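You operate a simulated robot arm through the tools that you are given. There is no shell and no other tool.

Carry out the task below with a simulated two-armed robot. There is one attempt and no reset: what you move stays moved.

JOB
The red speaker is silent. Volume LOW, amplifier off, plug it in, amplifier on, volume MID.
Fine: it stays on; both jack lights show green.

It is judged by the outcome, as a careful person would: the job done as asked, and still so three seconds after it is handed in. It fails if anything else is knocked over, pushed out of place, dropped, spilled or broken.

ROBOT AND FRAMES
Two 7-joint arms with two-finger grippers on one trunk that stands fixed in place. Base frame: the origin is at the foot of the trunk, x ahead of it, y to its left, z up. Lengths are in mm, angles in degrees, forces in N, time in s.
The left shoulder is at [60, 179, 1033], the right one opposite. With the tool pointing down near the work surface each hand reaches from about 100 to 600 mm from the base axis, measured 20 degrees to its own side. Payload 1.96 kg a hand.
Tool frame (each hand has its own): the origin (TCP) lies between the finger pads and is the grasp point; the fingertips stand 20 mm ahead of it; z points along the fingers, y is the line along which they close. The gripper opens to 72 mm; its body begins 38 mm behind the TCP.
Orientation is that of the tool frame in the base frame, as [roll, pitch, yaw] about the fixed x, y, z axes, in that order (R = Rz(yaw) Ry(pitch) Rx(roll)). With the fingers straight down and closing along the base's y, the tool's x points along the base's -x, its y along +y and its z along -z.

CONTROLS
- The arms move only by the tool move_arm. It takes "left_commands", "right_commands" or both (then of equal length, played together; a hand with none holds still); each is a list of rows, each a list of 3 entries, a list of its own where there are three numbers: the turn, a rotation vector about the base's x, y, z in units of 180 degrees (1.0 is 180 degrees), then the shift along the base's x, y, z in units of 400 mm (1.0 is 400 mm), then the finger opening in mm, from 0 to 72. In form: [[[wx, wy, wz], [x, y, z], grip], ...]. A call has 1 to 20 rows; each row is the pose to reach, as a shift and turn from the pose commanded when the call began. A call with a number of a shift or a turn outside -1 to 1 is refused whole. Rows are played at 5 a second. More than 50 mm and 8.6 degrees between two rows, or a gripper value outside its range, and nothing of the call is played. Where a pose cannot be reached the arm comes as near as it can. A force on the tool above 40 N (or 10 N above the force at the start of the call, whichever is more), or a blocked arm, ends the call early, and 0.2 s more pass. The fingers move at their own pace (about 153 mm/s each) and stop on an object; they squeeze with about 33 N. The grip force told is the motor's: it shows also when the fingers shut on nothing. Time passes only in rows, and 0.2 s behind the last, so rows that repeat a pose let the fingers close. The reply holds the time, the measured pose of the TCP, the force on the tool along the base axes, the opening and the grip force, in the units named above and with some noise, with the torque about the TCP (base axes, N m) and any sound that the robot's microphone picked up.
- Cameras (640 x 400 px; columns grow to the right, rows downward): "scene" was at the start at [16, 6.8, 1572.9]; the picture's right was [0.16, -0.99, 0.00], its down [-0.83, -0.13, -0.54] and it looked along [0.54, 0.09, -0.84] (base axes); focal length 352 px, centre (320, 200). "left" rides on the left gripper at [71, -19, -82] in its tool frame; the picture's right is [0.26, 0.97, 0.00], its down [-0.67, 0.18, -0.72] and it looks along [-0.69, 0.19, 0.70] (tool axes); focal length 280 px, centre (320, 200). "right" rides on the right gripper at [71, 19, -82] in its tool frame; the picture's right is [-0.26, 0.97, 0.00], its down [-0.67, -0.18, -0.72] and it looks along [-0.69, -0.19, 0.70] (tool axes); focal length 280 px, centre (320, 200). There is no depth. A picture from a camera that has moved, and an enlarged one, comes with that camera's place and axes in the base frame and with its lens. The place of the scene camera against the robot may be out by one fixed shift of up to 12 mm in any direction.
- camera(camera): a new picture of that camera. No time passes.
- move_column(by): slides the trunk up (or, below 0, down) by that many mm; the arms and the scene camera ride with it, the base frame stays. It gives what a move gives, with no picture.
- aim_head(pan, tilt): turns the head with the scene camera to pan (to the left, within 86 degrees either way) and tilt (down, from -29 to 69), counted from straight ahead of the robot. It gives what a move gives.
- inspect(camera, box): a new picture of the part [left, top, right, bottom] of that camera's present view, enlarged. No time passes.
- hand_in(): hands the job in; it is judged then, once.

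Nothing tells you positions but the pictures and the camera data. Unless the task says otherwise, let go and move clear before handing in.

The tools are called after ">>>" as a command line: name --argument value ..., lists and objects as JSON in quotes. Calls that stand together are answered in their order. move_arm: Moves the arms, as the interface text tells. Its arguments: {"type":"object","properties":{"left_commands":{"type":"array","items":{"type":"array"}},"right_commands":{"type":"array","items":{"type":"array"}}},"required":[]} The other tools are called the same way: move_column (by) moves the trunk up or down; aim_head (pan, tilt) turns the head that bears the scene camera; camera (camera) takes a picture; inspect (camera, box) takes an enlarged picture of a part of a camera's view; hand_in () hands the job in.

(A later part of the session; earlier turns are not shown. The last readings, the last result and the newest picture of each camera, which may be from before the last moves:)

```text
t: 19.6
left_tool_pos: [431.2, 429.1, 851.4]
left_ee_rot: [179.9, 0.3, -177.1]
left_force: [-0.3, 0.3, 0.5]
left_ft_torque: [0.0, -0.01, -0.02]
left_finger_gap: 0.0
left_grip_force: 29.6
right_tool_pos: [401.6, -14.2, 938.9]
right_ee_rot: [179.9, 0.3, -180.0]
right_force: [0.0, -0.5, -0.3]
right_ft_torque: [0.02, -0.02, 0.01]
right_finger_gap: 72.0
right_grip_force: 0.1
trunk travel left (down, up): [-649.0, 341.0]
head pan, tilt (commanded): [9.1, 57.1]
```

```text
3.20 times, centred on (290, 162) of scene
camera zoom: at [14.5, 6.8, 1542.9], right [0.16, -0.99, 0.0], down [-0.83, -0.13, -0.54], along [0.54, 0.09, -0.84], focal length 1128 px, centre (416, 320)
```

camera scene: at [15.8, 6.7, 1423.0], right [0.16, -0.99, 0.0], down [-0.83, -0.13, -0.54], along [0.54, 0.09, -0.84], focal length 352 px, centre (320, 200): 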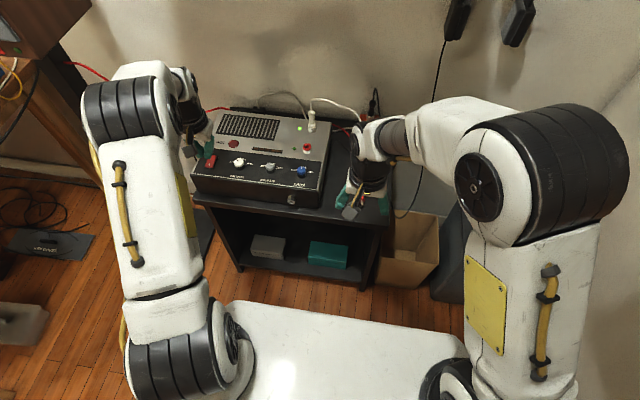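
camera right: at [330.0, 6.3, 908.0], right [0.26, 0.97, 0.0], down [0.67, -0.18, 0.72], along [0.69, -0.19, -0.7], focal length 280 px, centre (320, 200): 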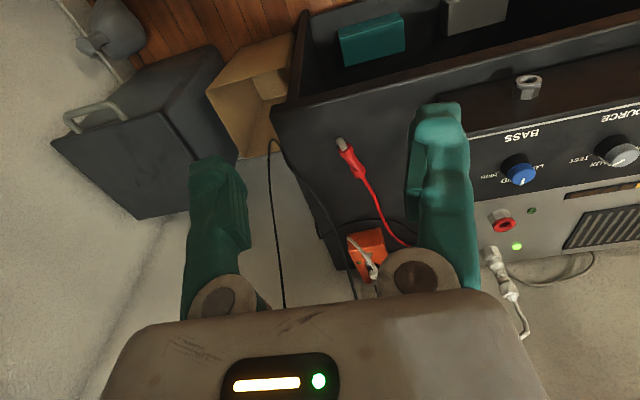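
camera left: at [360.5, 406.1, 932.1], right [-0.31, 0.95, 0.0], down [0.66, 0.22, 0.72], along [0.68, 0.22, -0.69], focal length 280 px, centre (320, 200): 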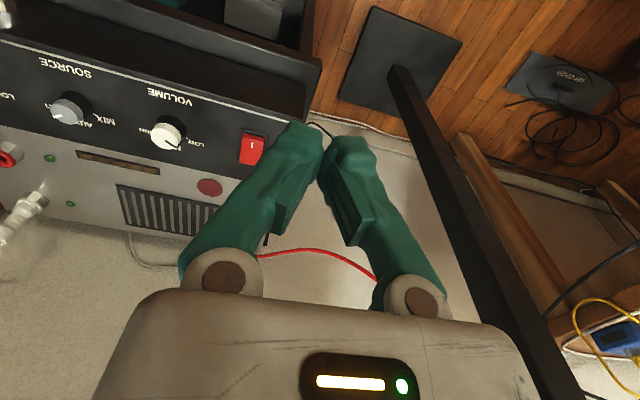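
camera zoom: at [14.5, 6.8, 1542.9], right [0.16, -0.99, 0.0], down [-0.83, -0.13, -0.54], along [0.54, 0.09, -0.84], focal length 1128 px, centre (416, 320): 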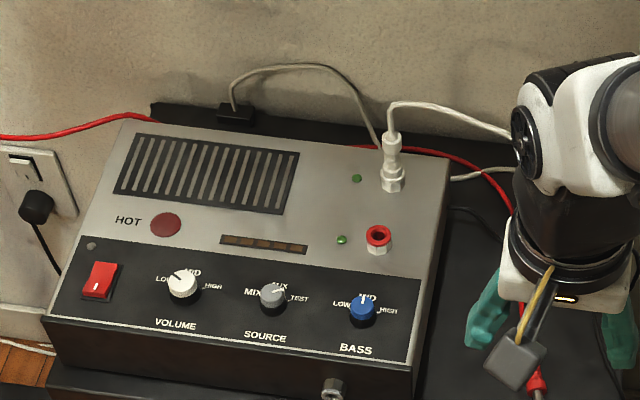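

The amp is off, with its power light and both jack lights dark. Next comes the plug. To insert it vertically with the wrist camera clear of the panel I need a suitable wrist angle, so I'll test the right wrist's yaw range in free air.

>>> move_arm --right_commands '[[[0, 0, -0.045], [0, 0, 0], 72], [[0, 0, -0.09], [0, 0, 0], 72], [[0, 0, -0.135], [0, 0, 0], 72], [[0, 0, -0.18], [0, 0, 0], 72], [[0, 0, -0.225], [0, 0, 0], 72], [[0, 0, -0.27], [0, 0, 0], 72], [[0, 0, -0.315], [0, 0, 0], 72], [[0, 0, -0.36], [0, 0, 0], 72], [[0, 0, -0.405], [0, 0, 0], 72], [[0, 0, -0.45], [0, 0, 0], 72], [[0, 0, -0.495], [0, 0, 0], 72], [[0, 0, -0.54], [0, 0, 0], 72]]'

>>> camera --camera "scene"

>>> camera --camera "right"

```text
t: 22.2
left_tool_pos: [432.9, 429.8, 850.3]
left_ee_rot: [180.0, 0.3, -177.0]
left_force: [0.5, 0.8, -0.4]
left_ft_torque: [0.02, 0.02, 0.02]
left_finger_gap: 0.0
left_grip_force: 30.2
right_tool_pos: [402.9, -13.2, 938.6]
right_ee_rot: [179.9, 0.3, 82.5]
right_force: [0.2, 0.6, 0.8]
right_ft_torque: [0.0, -0.02, 0.01]
right_finger_gap: 72.0
right_grip_force: 0.1
trunk travel left (down, up): [-649.0, 341.0]
head pan, tilt (commanded): [9.1, 57.1]
```

```text
taken
camera scene: at [16.0, 6.9, 1542.9], right [0.16, -0.99, 0.0], down [-0.83, -0.13, -0.54], along [0.54, 0.09, -0.84], focal length 352 px, centre (320, 200)
```

scene: 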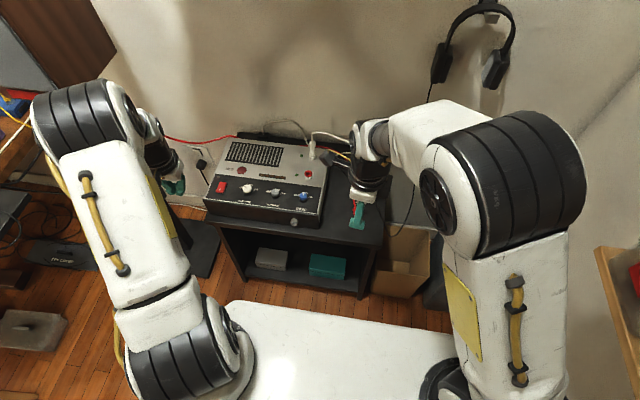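

```text
taken
camera right: at [429.8, 55.9, 1020.2], right [0.92, -0.38, 0.0], down [-0.27, -0.64, 0.72], along [-0.27, -0.66, -0.7], focal length 280 px, centre (320, 200)
```

right: 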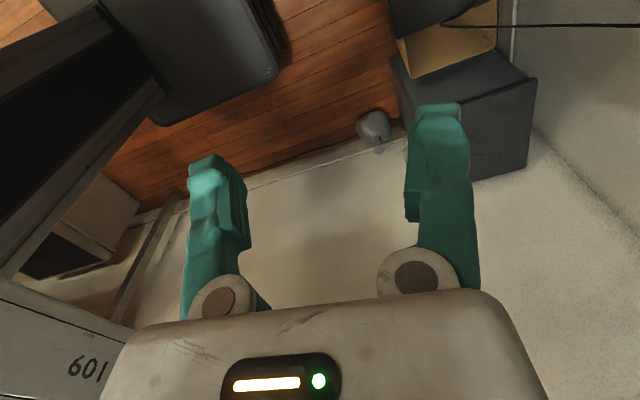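

Yaw −97° is fine. I'll continue toward −168°, which would let me grasp the plug directly with the camera on its cable side.

>>> move_arm --right_commands '[[[0, 0, -0.045], [0, 0, 0], 72], [[0, 0, -0.09], [0, 0, 0], 72], [[0, 0, -0.135], [0, 0, 0], 72], [[0, 0, -0.18], [0, 0, 0], 72], [[0, 0, -0.225], [0, 0, 0], 72], [[0, 0, -0.27], [0, 0, 0], 72], [[0, 0, -0.315], [0, 0, 0], 72], [[0, 0, -0.36], [0, 0, 0], 72], [[0, 0, -0.4], [0, 0, 0], 72]]'

>>> camera --camera "scene"

```text
t: 24.2
left_tool_pos: [432.1, 430.7, 851.0]
left_ee_rot: [179.9, 0.4, -177.0]
left_force: [0.2, 0.4, 0.0]
left_ft_torque: [-0.02, 0.02, 0.0]
left_finger_gap: 0.4
left_grip_force: 29.5
right_tool_pos: [403.1, -12.5, 938.8]
right_ee_rot: [179.9, 0.2, 10.6]
right_force: [0.7, -0.2, 1.0]
right_ft_torque: [0.01, 0.0, -0.02]
right_finger_gap: 71.9
right_grip_force: 0.1
trunk travel left (down, up): [-649.0, 341.0]
head pan, tilt (commanded): [9.1, 57.1]
```

```text
taken
camera scene: at [15.6, 7.8, 1542.9], right [0.16, -0.99, 0.0], down [-0.83, -0.13, -0.54], along [0.54, 0.09, -0.84], focal length 352 px, centre (320, 200)
```

scene: 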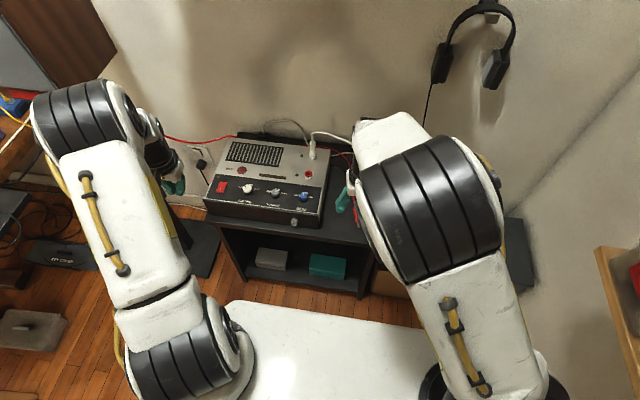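

The right wrist reaches yaw −169°, so I can grasp the plug directly and later rotate it tip-down with the camera on top. I'll lower the trunk 100 mm, which suits the lower table-height grasp.

>>> move_column --by -100

>>> move_arm --right_commands '[[[0, 0, 0], [0.1, -0.005, -0.03], 72], [[0, 0, 0], [0.2, -0.005, -0.06], 72], [[0, 0, 0], [0.28, -0.005, -0.09], 72], [[0, 0, 0], [0.36, -0.005, -0.14], 72], [[0, 0, 0], [0.41, -0.005, -0.2], 72]]' --left_commands '[[[0, 0, -0.04], [0.02, -0.06, 0.06], 0], [[0, 0, -0.08], [0.04, -0.12, 0.12], 0], [[0, 0, -0.12], [0.06, -0.18, 0.18], 0], [[0, 0, -0.16], [0.08, -0.24, 0.24], 0], [[0, 0, -0.2], [0.1, -0.3, 0.3], 0]]'

>>> camera --camera "right"

>>> camera --camera "scene"

```text
t: 25.6
left_tool_pos: [433.1, 430.8, 751.3]
left_ee_rot: [179.9, 0.4, -177.1]
left_force: [0.2, 0.1, 0.4]
left_ft_torque: [0.03, -0.01, 0.04]
left_finger_gap: 0.0
left_grip_force: 29.4
right_tool_pos: [402.3, -14.2, 837.7]
right_ee_rot: [179.9, 0.2, 10.7]
right_force: [-0.3, 0.2, 0.1]
right_ft_torque: [0.0, 0.01, -0.02]
right_finger_gap: 72.0
right_grip_force: 0.0
trunk travel left (down, up): [-549.0, 441.0]
head pan, tilt (commanded): [9.1, 57.1]
```

```text
t: 26.8
left_tool_pos: [472.2, 310.6, 870.5]
left_ee_rot: [179.9, 0.3, 146.9]
left_force: [-0.6, 0.2, 0.0]
left_ft_torque: [-0.01, -0.01, 0.0]
left_finger_gap: 0.0
left_grip_force: 29.7
right_tool_pos: [555.5, -21.4, 753.1]
right_ee_rot: [-179.9, 0.1, 11.0]
right_force: [0.1, -0.1, -0.1]
right_ft_torque: [-0.01, -0.01, 0.02]
right_finger_gap: 72.0
right_grip_force: 0.1
right hand out of reach, approached as far as the arm can: row 4, 5
trunk travel left (down, up): [-549.0, 441.0]
head pan, tilt (commanded): [9.1, 57.1]
```

```text
taken
camera right: at [629.2, -26.4, 835.3], right [-0.08, -1.0, 0.0], down [-0.7, 0.05, 0.72], along [-0.71, 0.05, -0.7], focal length 280 px, centre (320, 200)
```

right: 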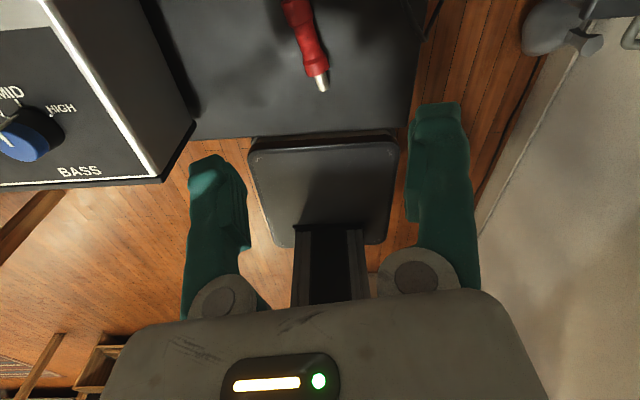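

```text
taken
camera scene: at [16.4, 6.1, 1442.9], right [0.16, -0.99, 0.0], down [-0.83, -0.13, -0.54], along [0.54, 0.09, -0.84], focal length 352 px, centre (320, 200)
```

scene: 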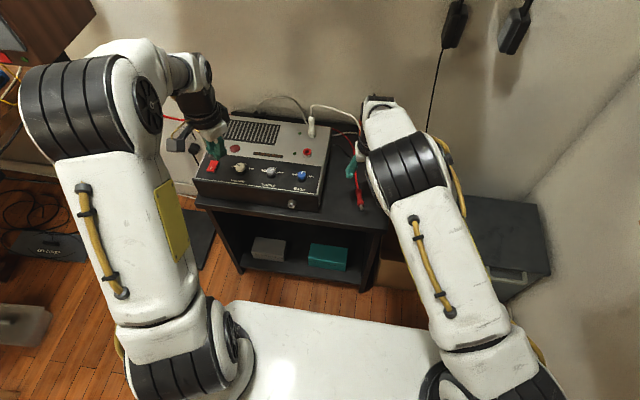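

The plug body lies from about [542,−17] to [591,−7], with its axis at roughly 12°. I'll lower the right hand over it while the left hand turns to give a side view.

>>> move_arm --right_commands '[[[0, 0, 0], [0, 0.01, -0.03], 60], [[0, 0, 0], [0, 0.02, -0.06], 60], [[0, 0, 0], [0.01, 0.026, -0.1], 60], [[0, 0, 0], [0.02, 0.026, -0.14], 60], [[0, 0, 0.003], [0.03, 0.026, -0.15], 60], [[0, 0, 0.006], [0.04, 0.026, -0.16], 60], [[0, 0, 0.006], [0.04, 0.026, -0.16], 60], [[0, 0, 0.006], [0.04, 0.026, -0.16], 60]]' --left_commands '[[[0, 0, -0.04], [0.02, -0.06, -0.02], 72], [[0, 0, -0.08], [0.04, -0.12, -0.05], 72], [[0, 0, -0.12], [0.06, -0.18, -0.08], 72], [[0, 0, -0.16], [0.08, -0.24, -0.1], 72], [[0, 0, -0.2], [0.1, -0.3, -0.12], 72], [[0, 0, -0.24], [0.12, -0.36, -0.14], 72], [[0, 0, -0.28], [0.14, -0.42, -0.16], 72], [[0, 0, -0.317], [0.155, -0.45, -0.18], 72]]'

>>> camera --camera "left"

>>> camera --camera "right"

>>> camera --camera "scene"

```text
t: 28.6
left_tool_pos: [535.0, 131.7, 799.3]
left_ee_rot: [179.9, 0.3, 89.8]
left_force: [0.2, -0.4, 0.0]
left_ft_torque: [0.0, 0.0, 0.01]
left_finger_gap: 72.1
left_grip_force: 0.0
right_tool_pos: [570.5, -13.4, 689.9]
right_ee_rot: [-179.9, 0.0, 12.0]
right_force: [-0.3, -0.6, -0.1]
right_ft_torque: [0.0, 0.0, 0.01]
right_finger_gap: 60.2
right_grip_force: 0.0
trunk travel left (down, up): [-549.0, 441.0]
head pan, tilt (commanded): [9.1, 57.1]
```

```text
taken
camera left: at [514.7, 202.6, 878.9], right [0.97, 0.26, 0.0], down [0.18, -0.67, 0.72], along [0.19, -0.69, -0.69], focal length 280 px, centre (320, 200)
```

left: 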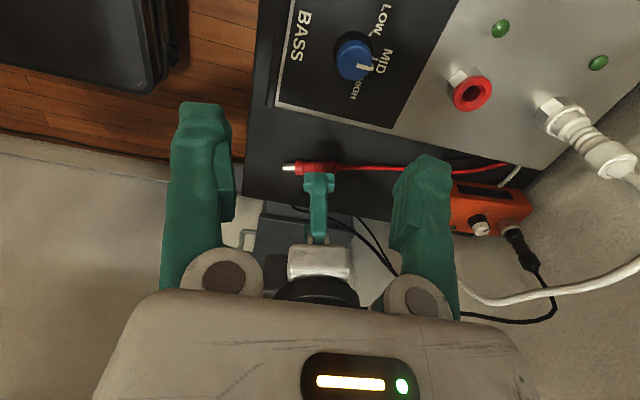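

```text
taken
camera right: at [643.4, -16.0, 771.5], right [-0.06, -1.0, 0.0], down [-0.7, 0.04, 0.72], along [-0.71, 0.04, -0.7], focal length 280 px, centre (320, 200)
```

right: 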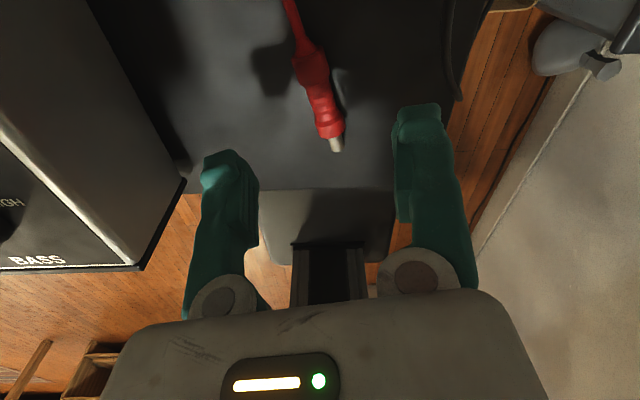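

```text
taken
camera scene: at [16.4, 6.7, 1442.9], right [0.16, -0.99, 0.0], down [-0.83, -0.13, -0.54], along [0.54, 0.09, -0.84], focal length 352 px, centre (320, 200)
```

scene: 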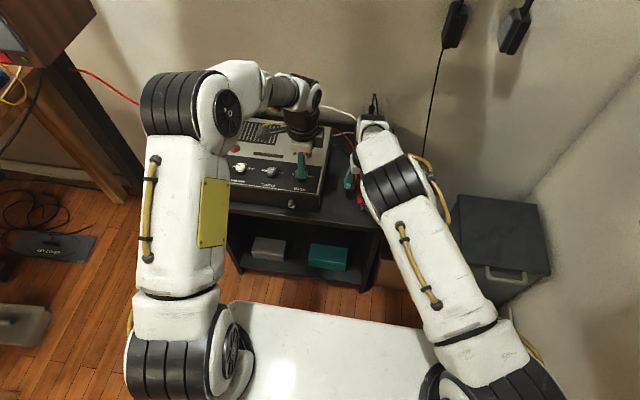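

The side view from the left hand works well. I'll enlarge the right hand and plug.

>>> inspect --camera "left" --box '[240, 130, 400, 310]'

>>> inspect --camera "right" --box '[220, 0, 460, 200]'

```text
2.22 times, centred on (320, 220) of left
camera zoom: at [514.7, 202.6, 878.9], right [0.97, 0.26, 0.0], down [0.18, -0.67, 0.72], along [0.19, -0.69, -0.69], focal length 623 px, centre (320, 156)
```

zoom: 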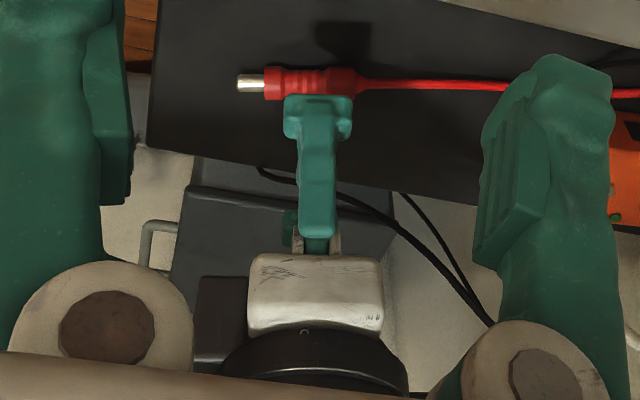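

```text
2.00 times, centred on (340, 100) of right
camera zoom: at [643.4, -16.0, 771.5], right [-0.06, -1.0, 0.0], down [-0.7, 0.04, 0.72], along [-0.71, 0.04, -0.7], focal length 561 px, centre (280, 400)
```

zoom: 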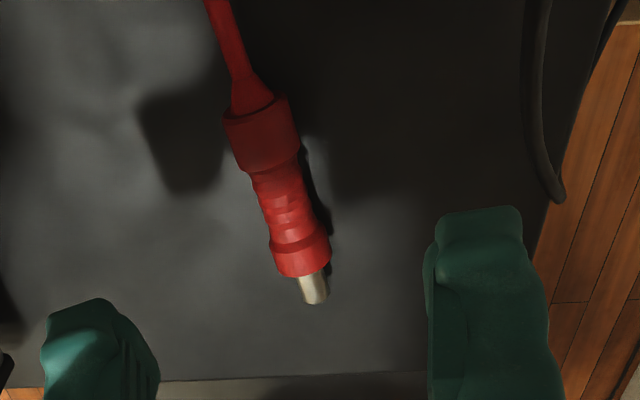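

>>> inspect --camera "scene" --box '[300, 90, 420, 220]'

>>> inspect --camera "left" --box '[260, 220, 390, 310]'

```text
3.08 times, centred on (360, 155) of scene
camera zoom: at [16.4, 6.7, 1442.9], right [0.16, -0.99, 0.0], down [-0.83, -0.13, -0.54], along [0.54, 0.09, -0.84], focal length 1084 px, centre (197, 338)
```

zoom: 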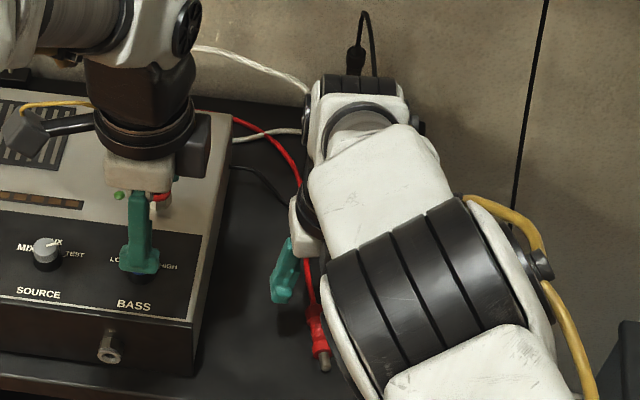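

```text
4.44 times, centred on (325, 265) of left
camera zoom: at [514.7, 202.6, 878.9], right [0.97, 0.26, 0.0], down [0.18, -0.67, 0.72], along [0.19, -0.69, -0.69], focal length 1246 px, centre (298, -89)
```

zoom: 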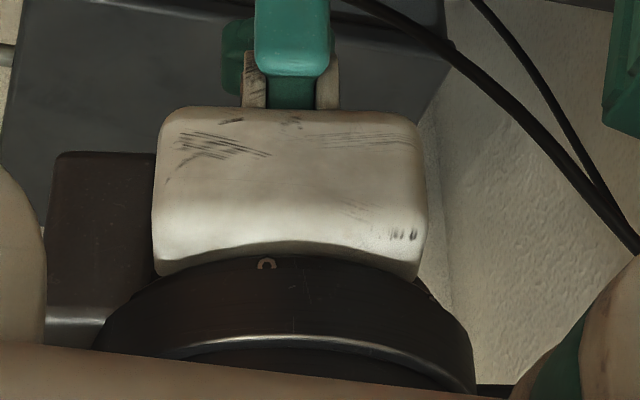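

The plug lies well centred between the right fingers. I'll align yaw by about 2.5° and lower in stages, watching the force.

>>> move_arm --right_commands '[[[0, 0, 0.007], [0, 0, -0.05], 50], [[0, 0, 0.014], [0, 0, -0.1], 50], [[0, 0, 0.014], [0, 0, -0.12], 50]]'

>>> inspect --camera "left" --box '[240, 130, 400, 230]'

>>> camera --camera "right"

```text
t: 29.4
left_tool_pos: [533.4, 132.5, 798.3]
left_ee_rot: [179.9, 0.3, 89.9]
left_force: [0.1, 0.1, -0.3]
left_ft_torque: [0.01, 0.0, 0.0]
left_finger_gap: 72.1
left_grip_force: 0.1
right_tool_pos: [572.1, -12.6, 640.3]
right_ee_rot: [179.8, 0.4, 14.4]
right_force: [0.0, 0.5, 0.1]
right_ft_torque: [0.0, 0.0, -0.01]
right_finger_gap: 50.0
right_grip_force: 0.1
trunk travel left (down, up): [-549.0, 441.0]
head pan, tilt (commanded): [9.1, 57.1]
```

```text
4.00 times, centred on (320, 180) of left
camera zoom: at [514.3, 202.6, 879.0], right [0.97, 0.26, 0.0], down [0.18, -0.67, 0.72], along [0.19, -0.69, -0.69], focal length 1122 px, centre (320, 280)
```

zoom: 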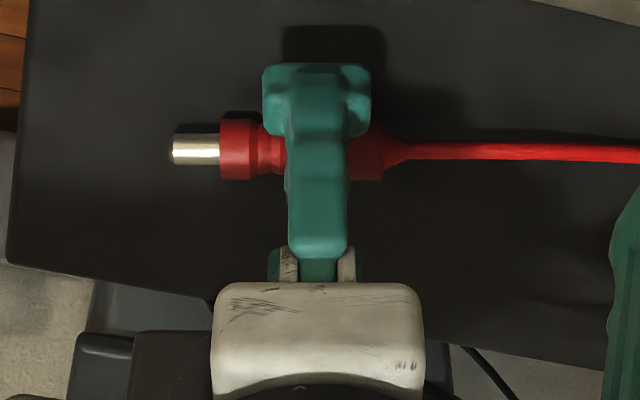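

```text
taken
camera right: at [645.3, -11.5, 722.8], right [-0.01, -1.0, 0.0], down [-0.69, 0.01, 0.72], along [-0.72, 0.01, -0.7], focal length 280 px, centre (320, 200)
```

right: 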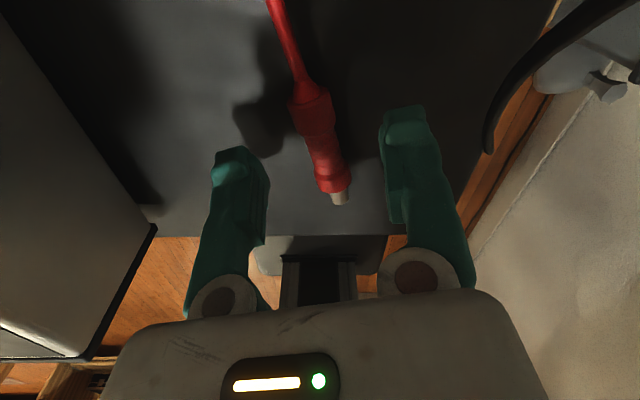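

>>> move_arm --right_commands '[[[0, 0, 0], [0, 0, -0.01], 50], [[0, 0, 0], [0, 0, -0.018], 50], [[0, 0, 0], [0, 0, -0.024], 50]]'

>>> inspect --camera "left" --box '[240, 130, 400, 230]'

```text
t: 30.2
left_tool_pos: [534.1, 131.8, 800.2]
left_ee_rot: [179.9, 0.3, 89.8]
left_force: [0.4, -0.1, 0.4]
left_ft_torque: [0.0, -0.01, -0.03]
left_finger_gap: 72.0
left_grip_force: 0.0
right_tool_pos: [571.4, -13.2, 630.8]
right_ee_rot: [179.9, 0.3, 14.4]
right_force: [0.6, 0.1, -0.5]
right_ft_torque: [0.01, -0.02, -0.01]
right_finger_gap: 49.9
right_grip_force: 0.1
trunk travel left (down, up): [-549.0, 441.0]
head pan, tilt (commanded): [9.1, 57.1]
```

```text
4.00 times, centred on (320, 180) of left
camera zoom: at [514.2, 202.6, 879.0], right [0.97, 0.26, 0.0], down [0.18, -0.67, 0.72], along [0.19, -0.69, -0.69], focal length 1122 px, centre (320, 280)
```

zoom: 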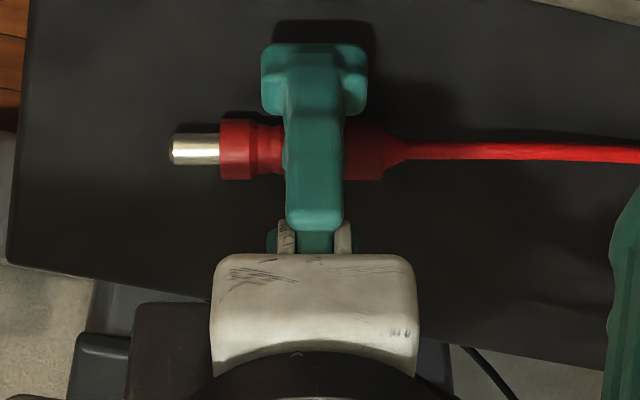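

>>> move_arm --right_commands '[[[0, 0, 0], [0, 0, -0.005], 50], [[0, 0, 0], [0, 0, -0.01], 50], [[0, 0, 0], [0, 0, -0.01], 50]]'

>>> inspect --camera "left" --box '[240, 130, 400, 230]'

```text
t: 31.0
left_tool_pos: [533.2, 132.3, 798.1]
left_ee_rot: [179.9, 0.3, 89.9]
left_force: [-0.4, -0.5, 1.2]
left_ft_torque: [0.0, 0.01, 0.01]
left_finger_gap: 72.0
left_grip_force: 0.0
right_tool_pos: [571.3, -10.9, 626.4]
right_ee_rot: [180.0, 0.2, 14.5]
right_force: [-0.3, -0.4, 0.7]
right_ft_torque: [-0.03, 0.0, -0.01]
right_finger_gap: 49.8
right_grip_force: 0.1
trunk travel left (down, up): [-549.0, 441.0]
head pan, tilt (commanded): [9.1, 57.1]
```

```text
4.00 times, centred on (320, 180) of left
camera zoom: at [514.2, 202.6, 879.0], right [0.97, 0.26, 0.0], down [0.18, -0.67, 0.72], along [0.19, -0.69, -0.69], focal length 1122 px, centre (320, 280)
```

zoom: 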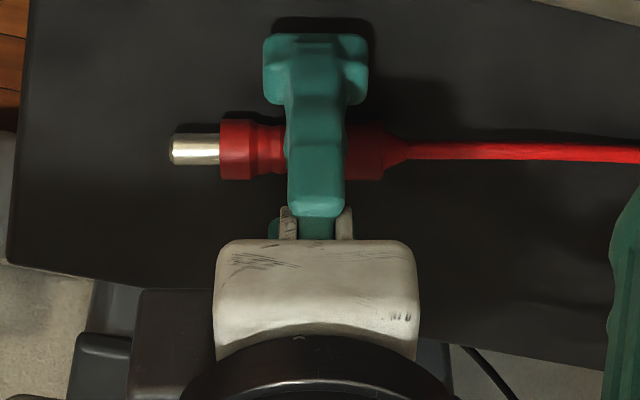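

>>> move_arm --right_commands '[[[0, 0, 0], [0, 0, -0.005], 50], [[0, 0, 0], [0, 0, -0.01], 50], [[0, 0, 0], [0, 0, -0.01], 50]]'

>>> inspect --camera "left" --box '[240, 130, 400, 230]'

>>> camera --camera "right"

```text
t: 31.8
left_tool_pos: [533.9, 131.6, 798.5]
left_ee_rot: [179.9, 0.4, 90.0]
left_force: [-0.2, -0.5, -0.8]
left_ft_torque: [-0.02, 0.0, 0.04]
left_finger_gap: 72.0
left_grip_force: 0.2
right_tool_pos: [571.1, -12.2, 622.8]
right_ee_rot: [179.9, 0.3, 14.3]
right_force: [0.1, 0.1, -0.5]
right_ft_torque: [0.01, -0.03, 0.0]
right_finger_gap: 49.7
right_grip_force: 0.1
trunk travel left (down, up): [-549.0, 441.0]
head pan, tilt (commanded): [9.1, 57.1]
```

```text
4.00 times, centred on (320, 180) of left
camera zoom: at [514.2, 202.6, 879.0], right [0.97, 0.26, 0.0], down [0.18, -0.67, 0.72], along [0.19, -0.69, -0.69], focal length 1122 px, centre (320, 280)
```

zoom: 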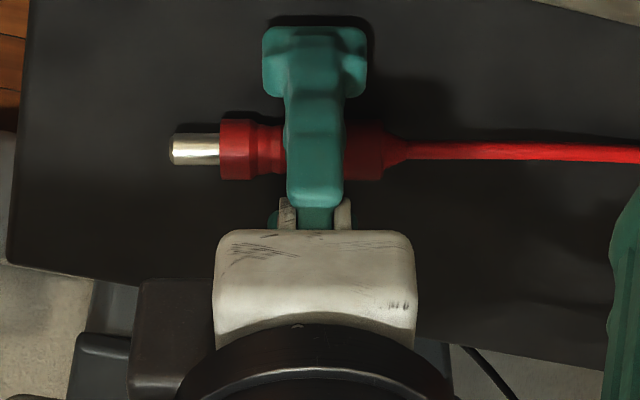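

```text
taken
camera right: at [644.5, -11.6, 705.4], right [-0.01, -1.0, 0.0], down [-0.7, 0.01, 0.72], along [-0.72, 0.01, -0.7], focal length 280 px, centre (320, 200)
```

right: 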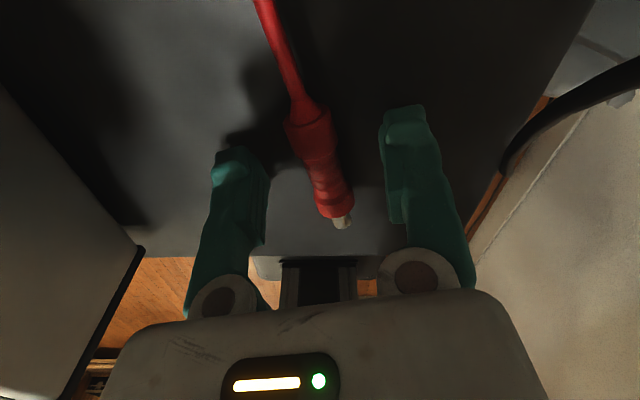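

The fingertips straddle the plug body, close to the table with no contact force. Closing on the plug now.

>>> move_arm --right_commands '[[[0, 0, 0], [0, 0, -0.003], 30], [[0, 0, 0], [0, 0, -0.003], 5], [[0, 0, 0], [0, 0, -0.003], 5], [[0, 0, 0], [0, 0, -0.003], 5]]'

>>> inspect --camera "left" --box '[240, 130, 400, 230]'

>>> camera --camera "right"

```text
t: 32.8
left_tool_pos: [534.9, 130.6, 797.9]
left_ee_rot: [179.9, 0.3, 89.8]
left_force: [-0.5, 0.4, -0.1]
left_ft_torque: [-0.02, 0.0, -0.01]
left_finger_gap: 71.8
left_grip_force: 0.1
right_tool_pos: [570.0, -10.9, 620.5]
right_ee_rot: [179.9, 0.3, 14.4]
right_force: [0.2, 0.2, -0.5]
right_ft_torque: [0.03, 0.01, -0.03]
right_finger_gap: 12.7
right_grip_force: 33.1
trunk travel left (down, up): [-549.0, 441.0]
head pan, tilt (commanded): [9.1, 57.1]
```

```text
4.00 times, centred on (320, 180) of left
camera zoom: at [514.3, 202.6, 879.0], right [0.97, 0.26, 0.0], down [0.18, -0.67, 0.72], along [0.19, -0.69, -0.69], focal length 1122 px, centre (320, 280)
```

zoom: 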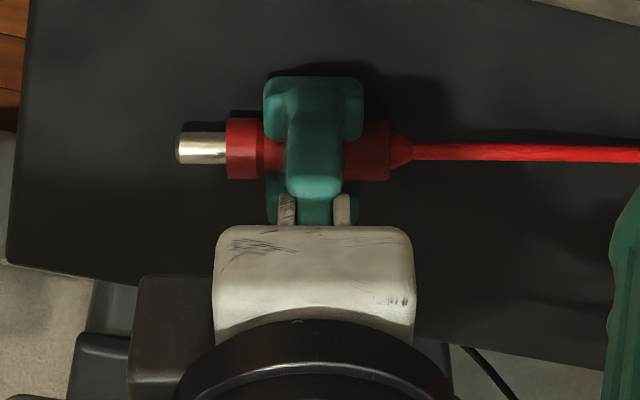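

```text
taken
camera right: at [644.4, -11.6, 704.0], right [-0.01, -1.0, 0.0], down [-0.7, 0.01, 0.72], along [-0.72, 0.01, -0.7], focal length 280 px, centre (320, 200)
```

right: 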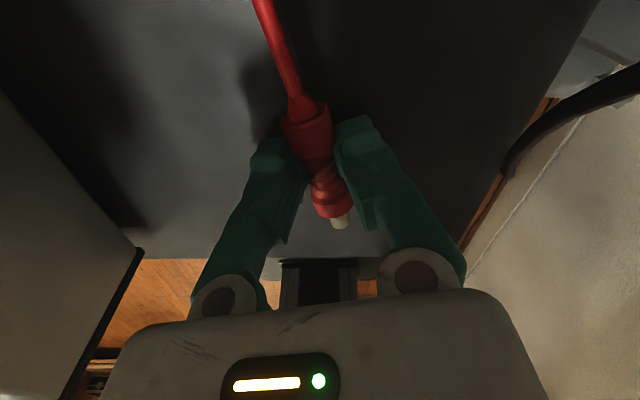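

The plug is gripped (gap 12.7 mm), with the pads seated between its collar and rear flange. I'll lift it straight up and check that it's held.

>>> move_arm --right_commands '[[[0, 0, 0], [0, 0, 0.04], 5], [[0, 0, 0], [0, 0, 0.1], 5], [[0, 0, 0], [-0.02, 0, 0.18], 5], [[0, 0, 0], [-0.06, 0, 0.26], 5], [[0, 0, 0], [-0.1, 0, 0.32], 5]]'

>>> camera --camera "left"

>>> camera --camera "right"

```text
t: 34.0
left_tool_pos: [533.4, 131.2, 798.9]
left_ee_rot: [179.9, 0.3, 89.8]
left_force: [1.0, -0.2, 0.3]
left_ft_torque: [0.0, -0.01, 0.01]
left_finger_gap: 71.9
left_grip_force: 0.1
right_tool_pos: [529.2, -12.1, 749.7]
right_ee_rot: [-180.0, 0.3, 14.3]
right_force: [-0.5, -0.7, -0.3]
right_ft_torque: [-0.01, 0.01, 0.03]
right_finger_gap: 12.5
right_grip_force: 33.2
trunk travel left (down, up): [-549.0, 441.0]
head pan, tilt (commanded): [9.1, 57.1]
```

```text
taken
camera left: at [513.8, 202.6, 879.3], right [0.97, 0.26, 0.0], down [0.18, -0.67, 0.72], along [0.19, -0.69, -0.69], focal length 280 px, centre (320, 200)
```

left: 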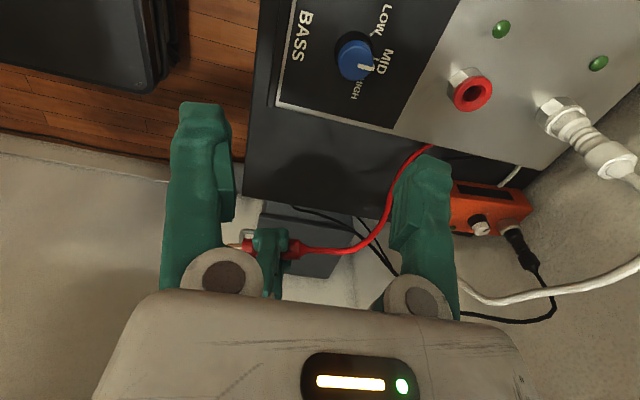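

```text
taken
camera right: at [603.2, -11.0, 832.7], right [-0.01, -1.0, 0.0], down [-0.7, 0.01, 0.72], along [-0.72, 0.01, -0.7], focal length 280 px, centre (320, 200)
```

right: 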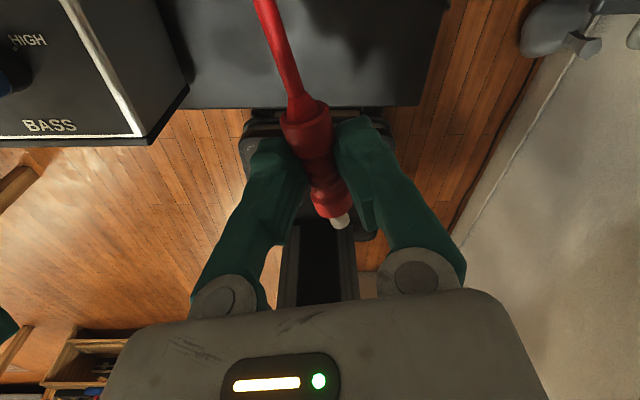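

The plug is held and its cable follows freely. I'll move the left hand to a viewing spot beside the jack and yaw the right hand about 60°, so the plug can then be tipped nose-down.

>>> move_arm --left_commands '[[[0, 0, 0.02], [0.007, 0.03, 0.01], 72], [[0, 0, 0.04], [0.014, 0.06, 0.01], 72], [[0, 0, 0.06], [0.021, 0.09, 0.01], 72], [[0, 0, 0.08], [0.028, 0.12, 0.01], 72], [[0, 0, 0.1], [0.035, 0.15, 0.01], 72], [[0, 0, 0.12], [0.042, 0.18, 0.01], 72], [[0, 0, 0.14], [0.05, 0.21, 0.01], 72], [[0, 0, 0.167], [0.057, 0.23, 0.01], 72]]' --right_commands '[[[0, 0, 0.042], [-0.01, 0.004, 0.02], 5], [[0, 0, 0.084], [-0.02, 0.008, 0.04], 5], [[0, 0, 0.126], [-0.03, 0.012, 0.06], 5], [[0, 0, 0.168], [-0.04, 0.016, 0.08], 5], [[0, 0, 0.21], [-0.05, 0.02, 0.085], 5], [[0, 0, 0.252], [-0.06, 0.024, 0.085], 5], [[0, 0, 0.294], [-0.07, 0.028, 0.085], 5], [[0, 0, 0.337], [-0.07, 0.03, 0.085], 5]]'

>>> camera --camera "left"

>>> camera --camera "right"

>>> camera --camera "scene"

```text
t: 35.8
left_tool_pos: [557.8, 221.1, 803.0]
left_ee_rot: [-180.0, 0.3, 120.2]
left_force: [-0.7, 0.7, -0.1]
left_ft_torque: [0.04, 0.0, -0.02]
left_finger_gap: 71.7
left_grip_force: 0.1
right_tool_pos: [503.0, 0.8, 784.6]
right_ee_rot: [179.9, 0.3, 75.2]
right_force: [0.0, -0.1, -0.4]
right_ft_torque: [-0.01, 0.04, 0.03]
right_finger_gap: 12.1
right_grip_force: 33.0
trunk travel left (down, up): [-549.0, 441.0]
head pan, tilt (commanded): [9.1, 57.1]
```

```text
taken
camera left: at [504.1, 273.4, 883.4], right [0.7, 0.71, 0.0], down [0.49, -0.49, 0.72], along [0.51, -0.51, -0.69], focal length 280 px, centre (320, 200)
```

left: 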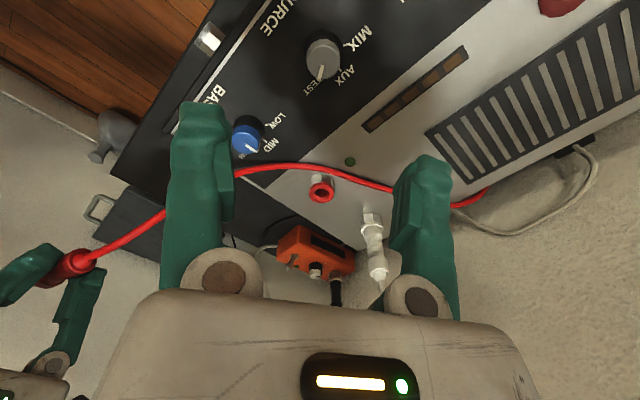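

```text
taken
camera right: at [539.7, 64.9, 866.8], right [0.87, -0.5, 0.0], down [-0.35, -0.6, 0.72], along [-0.36, -0.62, -0.7], focal length 280 px, centre (320, 200)
```

right: 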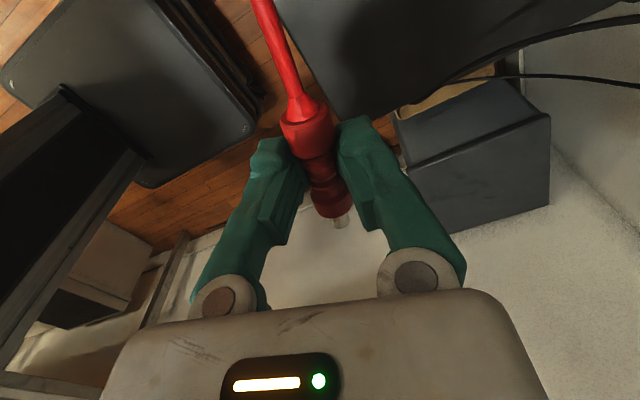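

```text
taken
camera scene: at [16.4, 6.8, 1442.9], right [0.16, -0.99, 0.0], down [-0.83, -0.13, -0.54], along [0.54, 0.09, -0.84], focal length 352 px, centre (320, 200)
```

scene: 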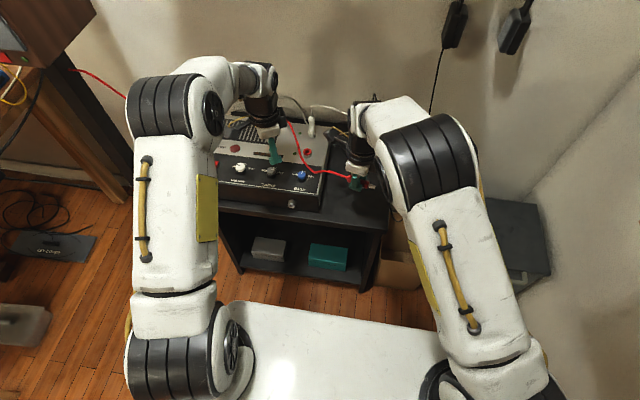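

The tail now points about 75° with the tool down. Now I'll pitch the right hand 90° so the plug points straight down and the camera ends on top.

>>> move_arm --right_commands '[[[0.0403, -0.0106, 0], [0.005, 0, 0.005], 5], [[0.0806, -0.0213, 0], [0.01, 0, 0.01], 5], [[0.1209, -0.0319, 0], [0.015, 0, 0.015], 5], [[0.1612, -0.0426, 0], [0.02, 0, 0.02], 5], [[0.2015, -0.0532, 0], [0.025, 0, 0.02], 5], [[0.2418, -0.0638, 0], [0.03, 0, 0.02], 5], [[0.2821, -0.0745, 0], [0.035, 0, 0.02], 5], [[0.3224, -0.0851, 0], [0.04, 0, 0.02], 5], [[0.3627, -0.0958, 0], [0.045, 0, 0.02], 5], [[0.403, -0.1064, 0], [0.05, 0, 0.02], 5], [[0.4432, -0.1171, 0], [0.055, 0, 0.02], 5], [[0.4835, -0.1277, 0], [0.06, 0, 0.02], 5]]'

>>> camera --camera "left"

>>> camera --camera "right"

>>> camera --camera "scene"

```text
t: 38.4
left_tool_pos: [557.1, 220.4, 802.4]
left_ee_rot: [179.9, 0.3, 120.0]
left_force: [-0.1, -0.3, -0.4]
left_ft_torque: [-0.02, -0.02, -0.03]
left_finger_gap: 72.2
left_grip_force: 0.1
right_tool_pos: [526.3, -0.2, 792.8]
right_ee_rot: [-132.9, -89.7, 28.0]
right_force: [0.7, -0.2, -0.9]
right_ft_torque: [-0.02, -0.04, -0.02]
right_finger_gap: 12.4
right_grip_force: 32.6
trunk travel left (down, up): [-549.0, 441.0]
head pan, tilt (commanded): [9.1, 57.1]
```

```text
taken
camera left: at [504.3, 272.9, 883.4], right [0.7, 0.71, 0.0], down [0.49, -0.49, 0.72], along [0.51, -0.51, -0.69], focal length 280 px, centre (320, 200)
```

left: 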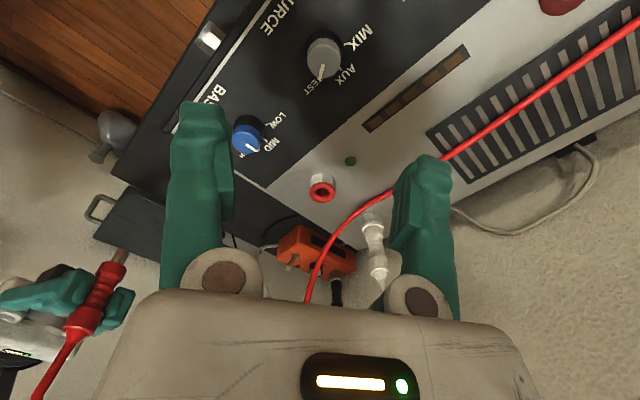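

```text
taken
camera right: at [524.5, -82.4, 864.3], right [0.93, -0.25, -0.26], down [-0.36, -0.65, -0.67], along [0.0, 0.72, -0.69], focal length 280 px, centre (320, 200)
```

right: 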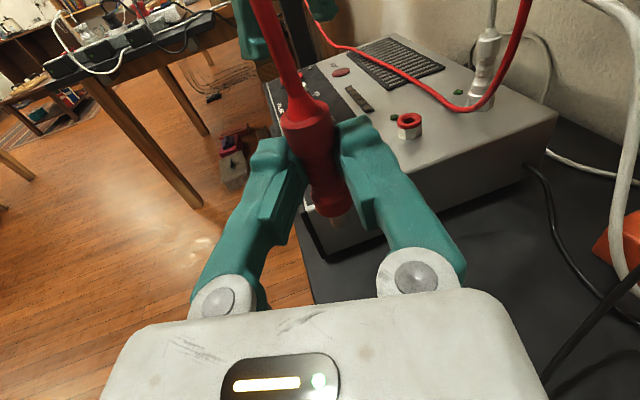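

```text
taken
camera scene: at [16.5, 6.5, 1443.0], right [0.16, -0.99, 0.0], down [-0.83, -0.13, -0.54], along [0.54, 0.09, -0.84], focal length 352 px, centre (320, 200)
```

scene: 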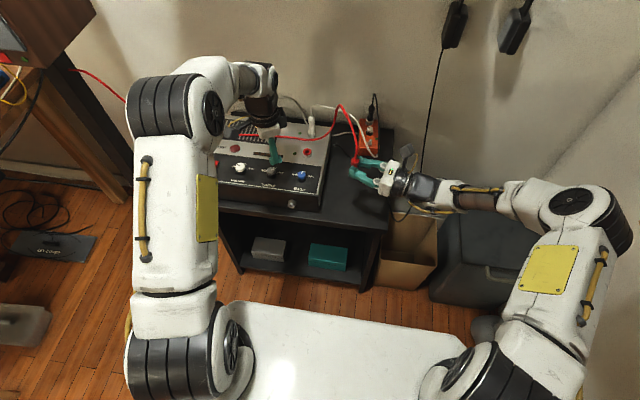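

The plug now points down with the hand horizontal and the camera on top. I'll carry it to above the red jack (about [632,148]), keeping the tip well above the panel.

>>> move_arm --right_commands '[[[0, 0, 0], [0.03, 0.04, 0], 5], [[0, 0, 0], [0.06, 0.085, 0], 5], [[0, 0, 0], [0.095, 0.13, 0], 5], [[0, 0, 0], [0.13, 0.175, 0], 5], [[0, 0, 0], [0.165, 0.22, 0], 5], [[0, 0, 0], [0.2, 0.265, 0], 5], [[0, 0, 0], [0.23, 0.305, 0], 5], [[-0.0125, 0.0033, 0], [0.256, 0.34, 0], 5]]'

>>> camera --camera "left"

>>> camera --camera "right"

>>> camera --camera "scene"

```text
t: 40.2
left_tool_pos: [557.0, 221.2, 803.7]
left_ee_rot: [180.0, 0.4, 119.9]
left_force: [-0.5, 0.6, -0.5]
left_ft_torque: [-0.01, 0.0, 0.03]
left_finger_gap: 72.0
left_grip_force: 0.0
right_tool_pos: [629.2, 136.8, 791.0]
right_ee_rot: [-176.3, -87.4, 71.5]
right_force: [-0.6, 0.0, -0.1]
right_ft_torque: [-0.02, 0.02, 0.02]
right_finger_gap: 12.5
right_grip_force: 32.5
trunk travel left (down, up): [-549.0, 441.0]
head pan, tilt (commanded): [9.1, 57.1]
```

```text
taken
camera left: at [504.1, 273.4, 883.3], right [0.7, 0.71, 0.0], down [0.49, -0.49, 0.72], along [0.51, -0.51, -0.69], focal length 280 px, centre (320, 200)
```

left: 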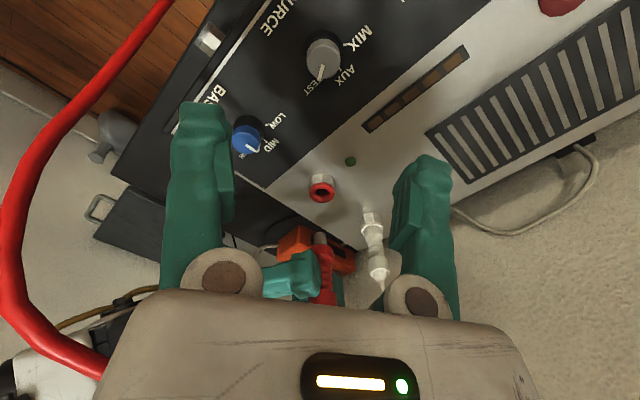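

```text
taken
camera right: at [627.8, 56.5, 867.5], right [0.93, -0.26, -0.26], down [-0.37, -0.67, -0.64], along [-0.01, 0.69, -0.72], focal length 280 px, centre (320, 200)
```

right: 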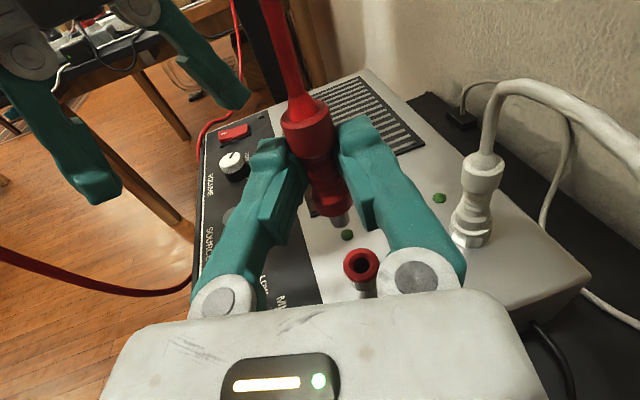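

```text
taken
camera scene: at [16.2, 7.4, 1442.9], right [0.16, -0.99, 0.0], down [-0.83, -0.13, -0.54], along [0.54, 0.09, -0.84], focal length 352 px, centre (320, 200)
```

scene: 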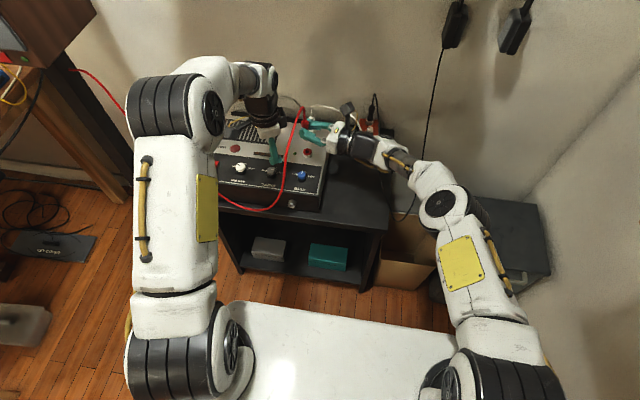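

The plug is above the jack. I'll enlarge both wrist views to measure the remaining misalignment.

>>> inspect --camera "right" --box '[260, 150, 420, 300]'

>>> inspect --camera "left" --box '[250, 150, 410, 310]'

```text
2.67 times, centred on (340, 225) of right
camera zoom: at [627.8, 56.5, 867.5], right [0.93, -0.26, -0.26], down [-0.37, -0.67, -0.64], along [-0.01, 0.69, -0.72], focal length 748 px, centre (267, 133)
```

zoom: 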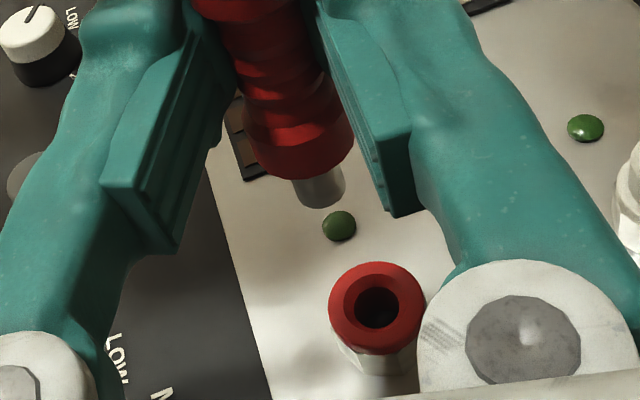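

```text
2.50 times, centred on (330, 230) of left
camera zoom: at [504.1, 273.4, 883.3], right [0.7, 0.71, 0.0], down [0.49, -0.49, 0.72], along [0.51, -0.51, -0.69], focal length 701 px, centre (295, 125)
```

zoom: 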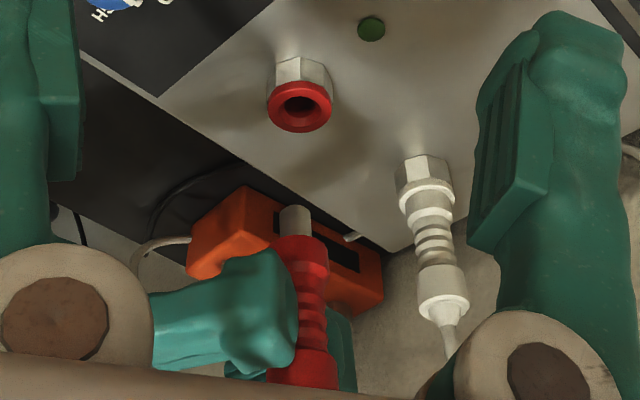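

From both views the tip sits about 3 mm short in x and 1 mm long in y relative to the jack, and leans about 2° forward. I'll correct that and lower to roughly 20 mm above the jack.

>>> move_arm --right_commands '[[[0.0107, -0.0028, 0], [0.0065, -0.006, 0], 5], [[0.0107, -0.0028, 0], [0.0065, -0.006, -0.03], 5], [[0.0107, -0.0028, 0], [0.0065, -0.006, -0.0625], 5], [[0.0107, -0.0028, 0], [0.0065, -0.006, -0.0625], 5]]'

>>> inspect --camera "right" --box '[260, 150, 420, 300]'

>>> inspect --camera "left" --box '[250, 150, 410, 310]'

```text
t: 41.2
left_tool_pos: [557.1, 220.8, 803.2]
left_ee_rot: [179.9, 0.3, 120.1]
left_force: [0.2, -0.2, -0.6]
left_ft_torque: [0.0, 0.05, 0.0]
left_finger_gap: 72.0
left_grip_force: 0.1
right_tool_pos: [627.4, 138.0, 775.8]
right_ee_rot: [132.0, -90.0, 124.1]
right_force: [-0.2, -0.1, -0.2]
right_ft_torque: [0.02, -0.03, -0.01]
right_finger_gap: 12.4
right_grip_force: 33.2
right hand out of reach, approached as far as the arm can: row 3
trunk travel left (down, up): [-549.0, 441.0]
head pan, tilt (commanded): [9.1, 57.1]
```

```text
2.67 times, centred on (340, 225) of right
camera zoom: at [627.0, 56.6, 848.2], right [0.94, -0.23, -0.26], down [-0.35, -0.65, -0.67], along [-0.01, 0.72, -0.69], focal length 748 px, centre (267, 133)
```

zoom: 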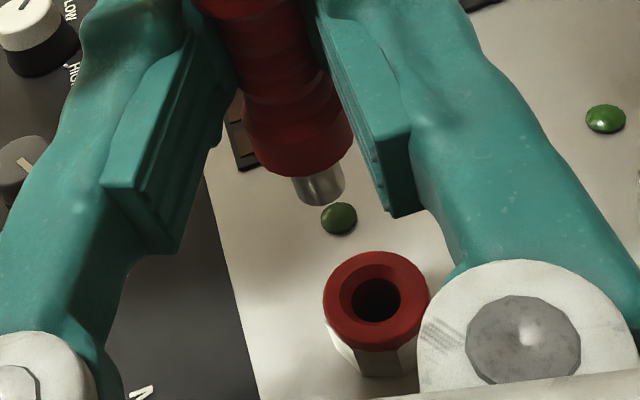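

```text
2.50 times, centred on (330, 230) of left
camera zoom: at [504.1, 272.9, 883.4], right [0.7, 0.71, 0.0], down [0.49, -0.49, 0.72], along [0.51, -0.51, -0.69], focal length 701 px, centre (295, 125)
```

zoom: 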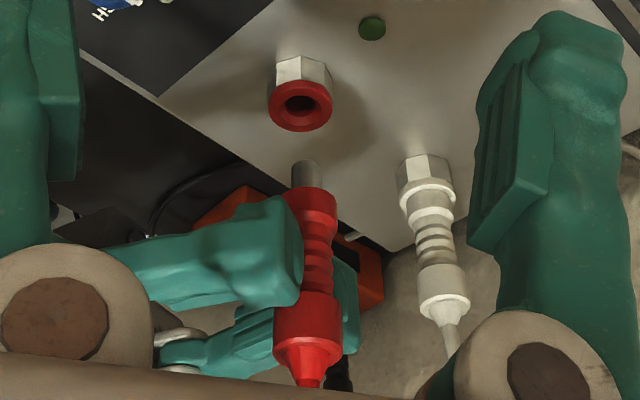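

The right arm hits a limit when going lower at this trunk height. I'll raise both hands, lower the trunk by 80 mm, and come back to the same spot.

>>> move_arm --right_commands '[[[0, 0, 0], [0, 0, 0.05], 5], [[0, 0, 0], [0, 0, 0.1], 5], [[0, 0, 0], [0, 0, 0.15], 5], [[0, 0, 0], [0, 0, 0.2], 5]]' --left_commands '[[[0, 0, 0], [-0.025, 0.0025, 0.03], 72], [[0, 0, 0], [-0.05, 0.005, 0.06], 72], [[0, 0, 0], [-0.075, 0.0075, 0.09], 72], [[0, 0, 0], [-0.1, 0.01, 0.12], 72]]'

>>> camera --camera "scene"

>>> camera --camera "left"

```text
t: 42.2
left_tool_pos: [517.7, 224.8, 851.7]
left_ee_rot: [179.9, 0.2, 120.0]
left_force: [-0.6, 0.3, 0.0]
left_ft_torque: [0.0, -0.02, -0.02]
left_finger_gap: 72.1
left_grip_force: 0.0
right_tool_pos: [631.1, 132.0, 846.7]
right_ee_rot: [-169.2, -89.3, 64.2]
right_force: [-0.1, 0.3, -0.1]
right_ft_torque: [0.02, 0.02, 0.02]
right_finger_gap: 12.2
right_grip_force: 32.6
trunk travel left (down, up): [-549.0, 441.0]
head pan, tilt (commanded): [9.1, 57.1]
```

```text
taken
camera scene: at [15.4, 6.6, 1442.9], right [0.16, -0.99, 0.0], down [-0.83, -0.13, -0.54], along [0.54, 0.09, -0.84], focal length 352 px, centre (320, 200)
```

scene: 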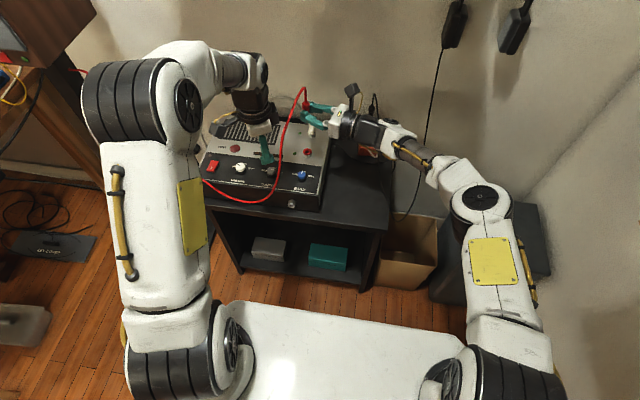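

```text
taken
camera left: at [464.0, 277.3, 931.8], right [0.71, 0.71, 0.0], down [0.49, -0.49, 0.72], along [0.51, -0.51, -0.69], focal length 280 px, centre (320, 200)
```

left: 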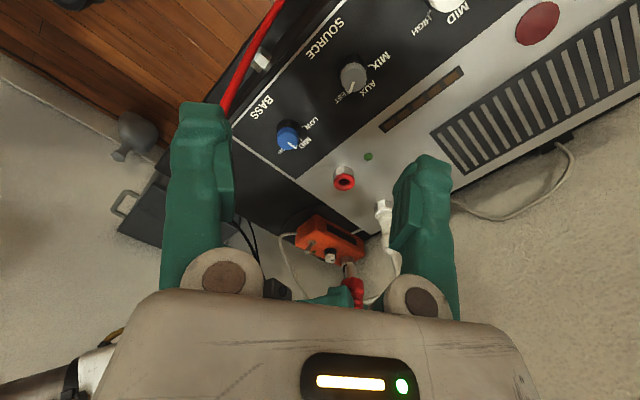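

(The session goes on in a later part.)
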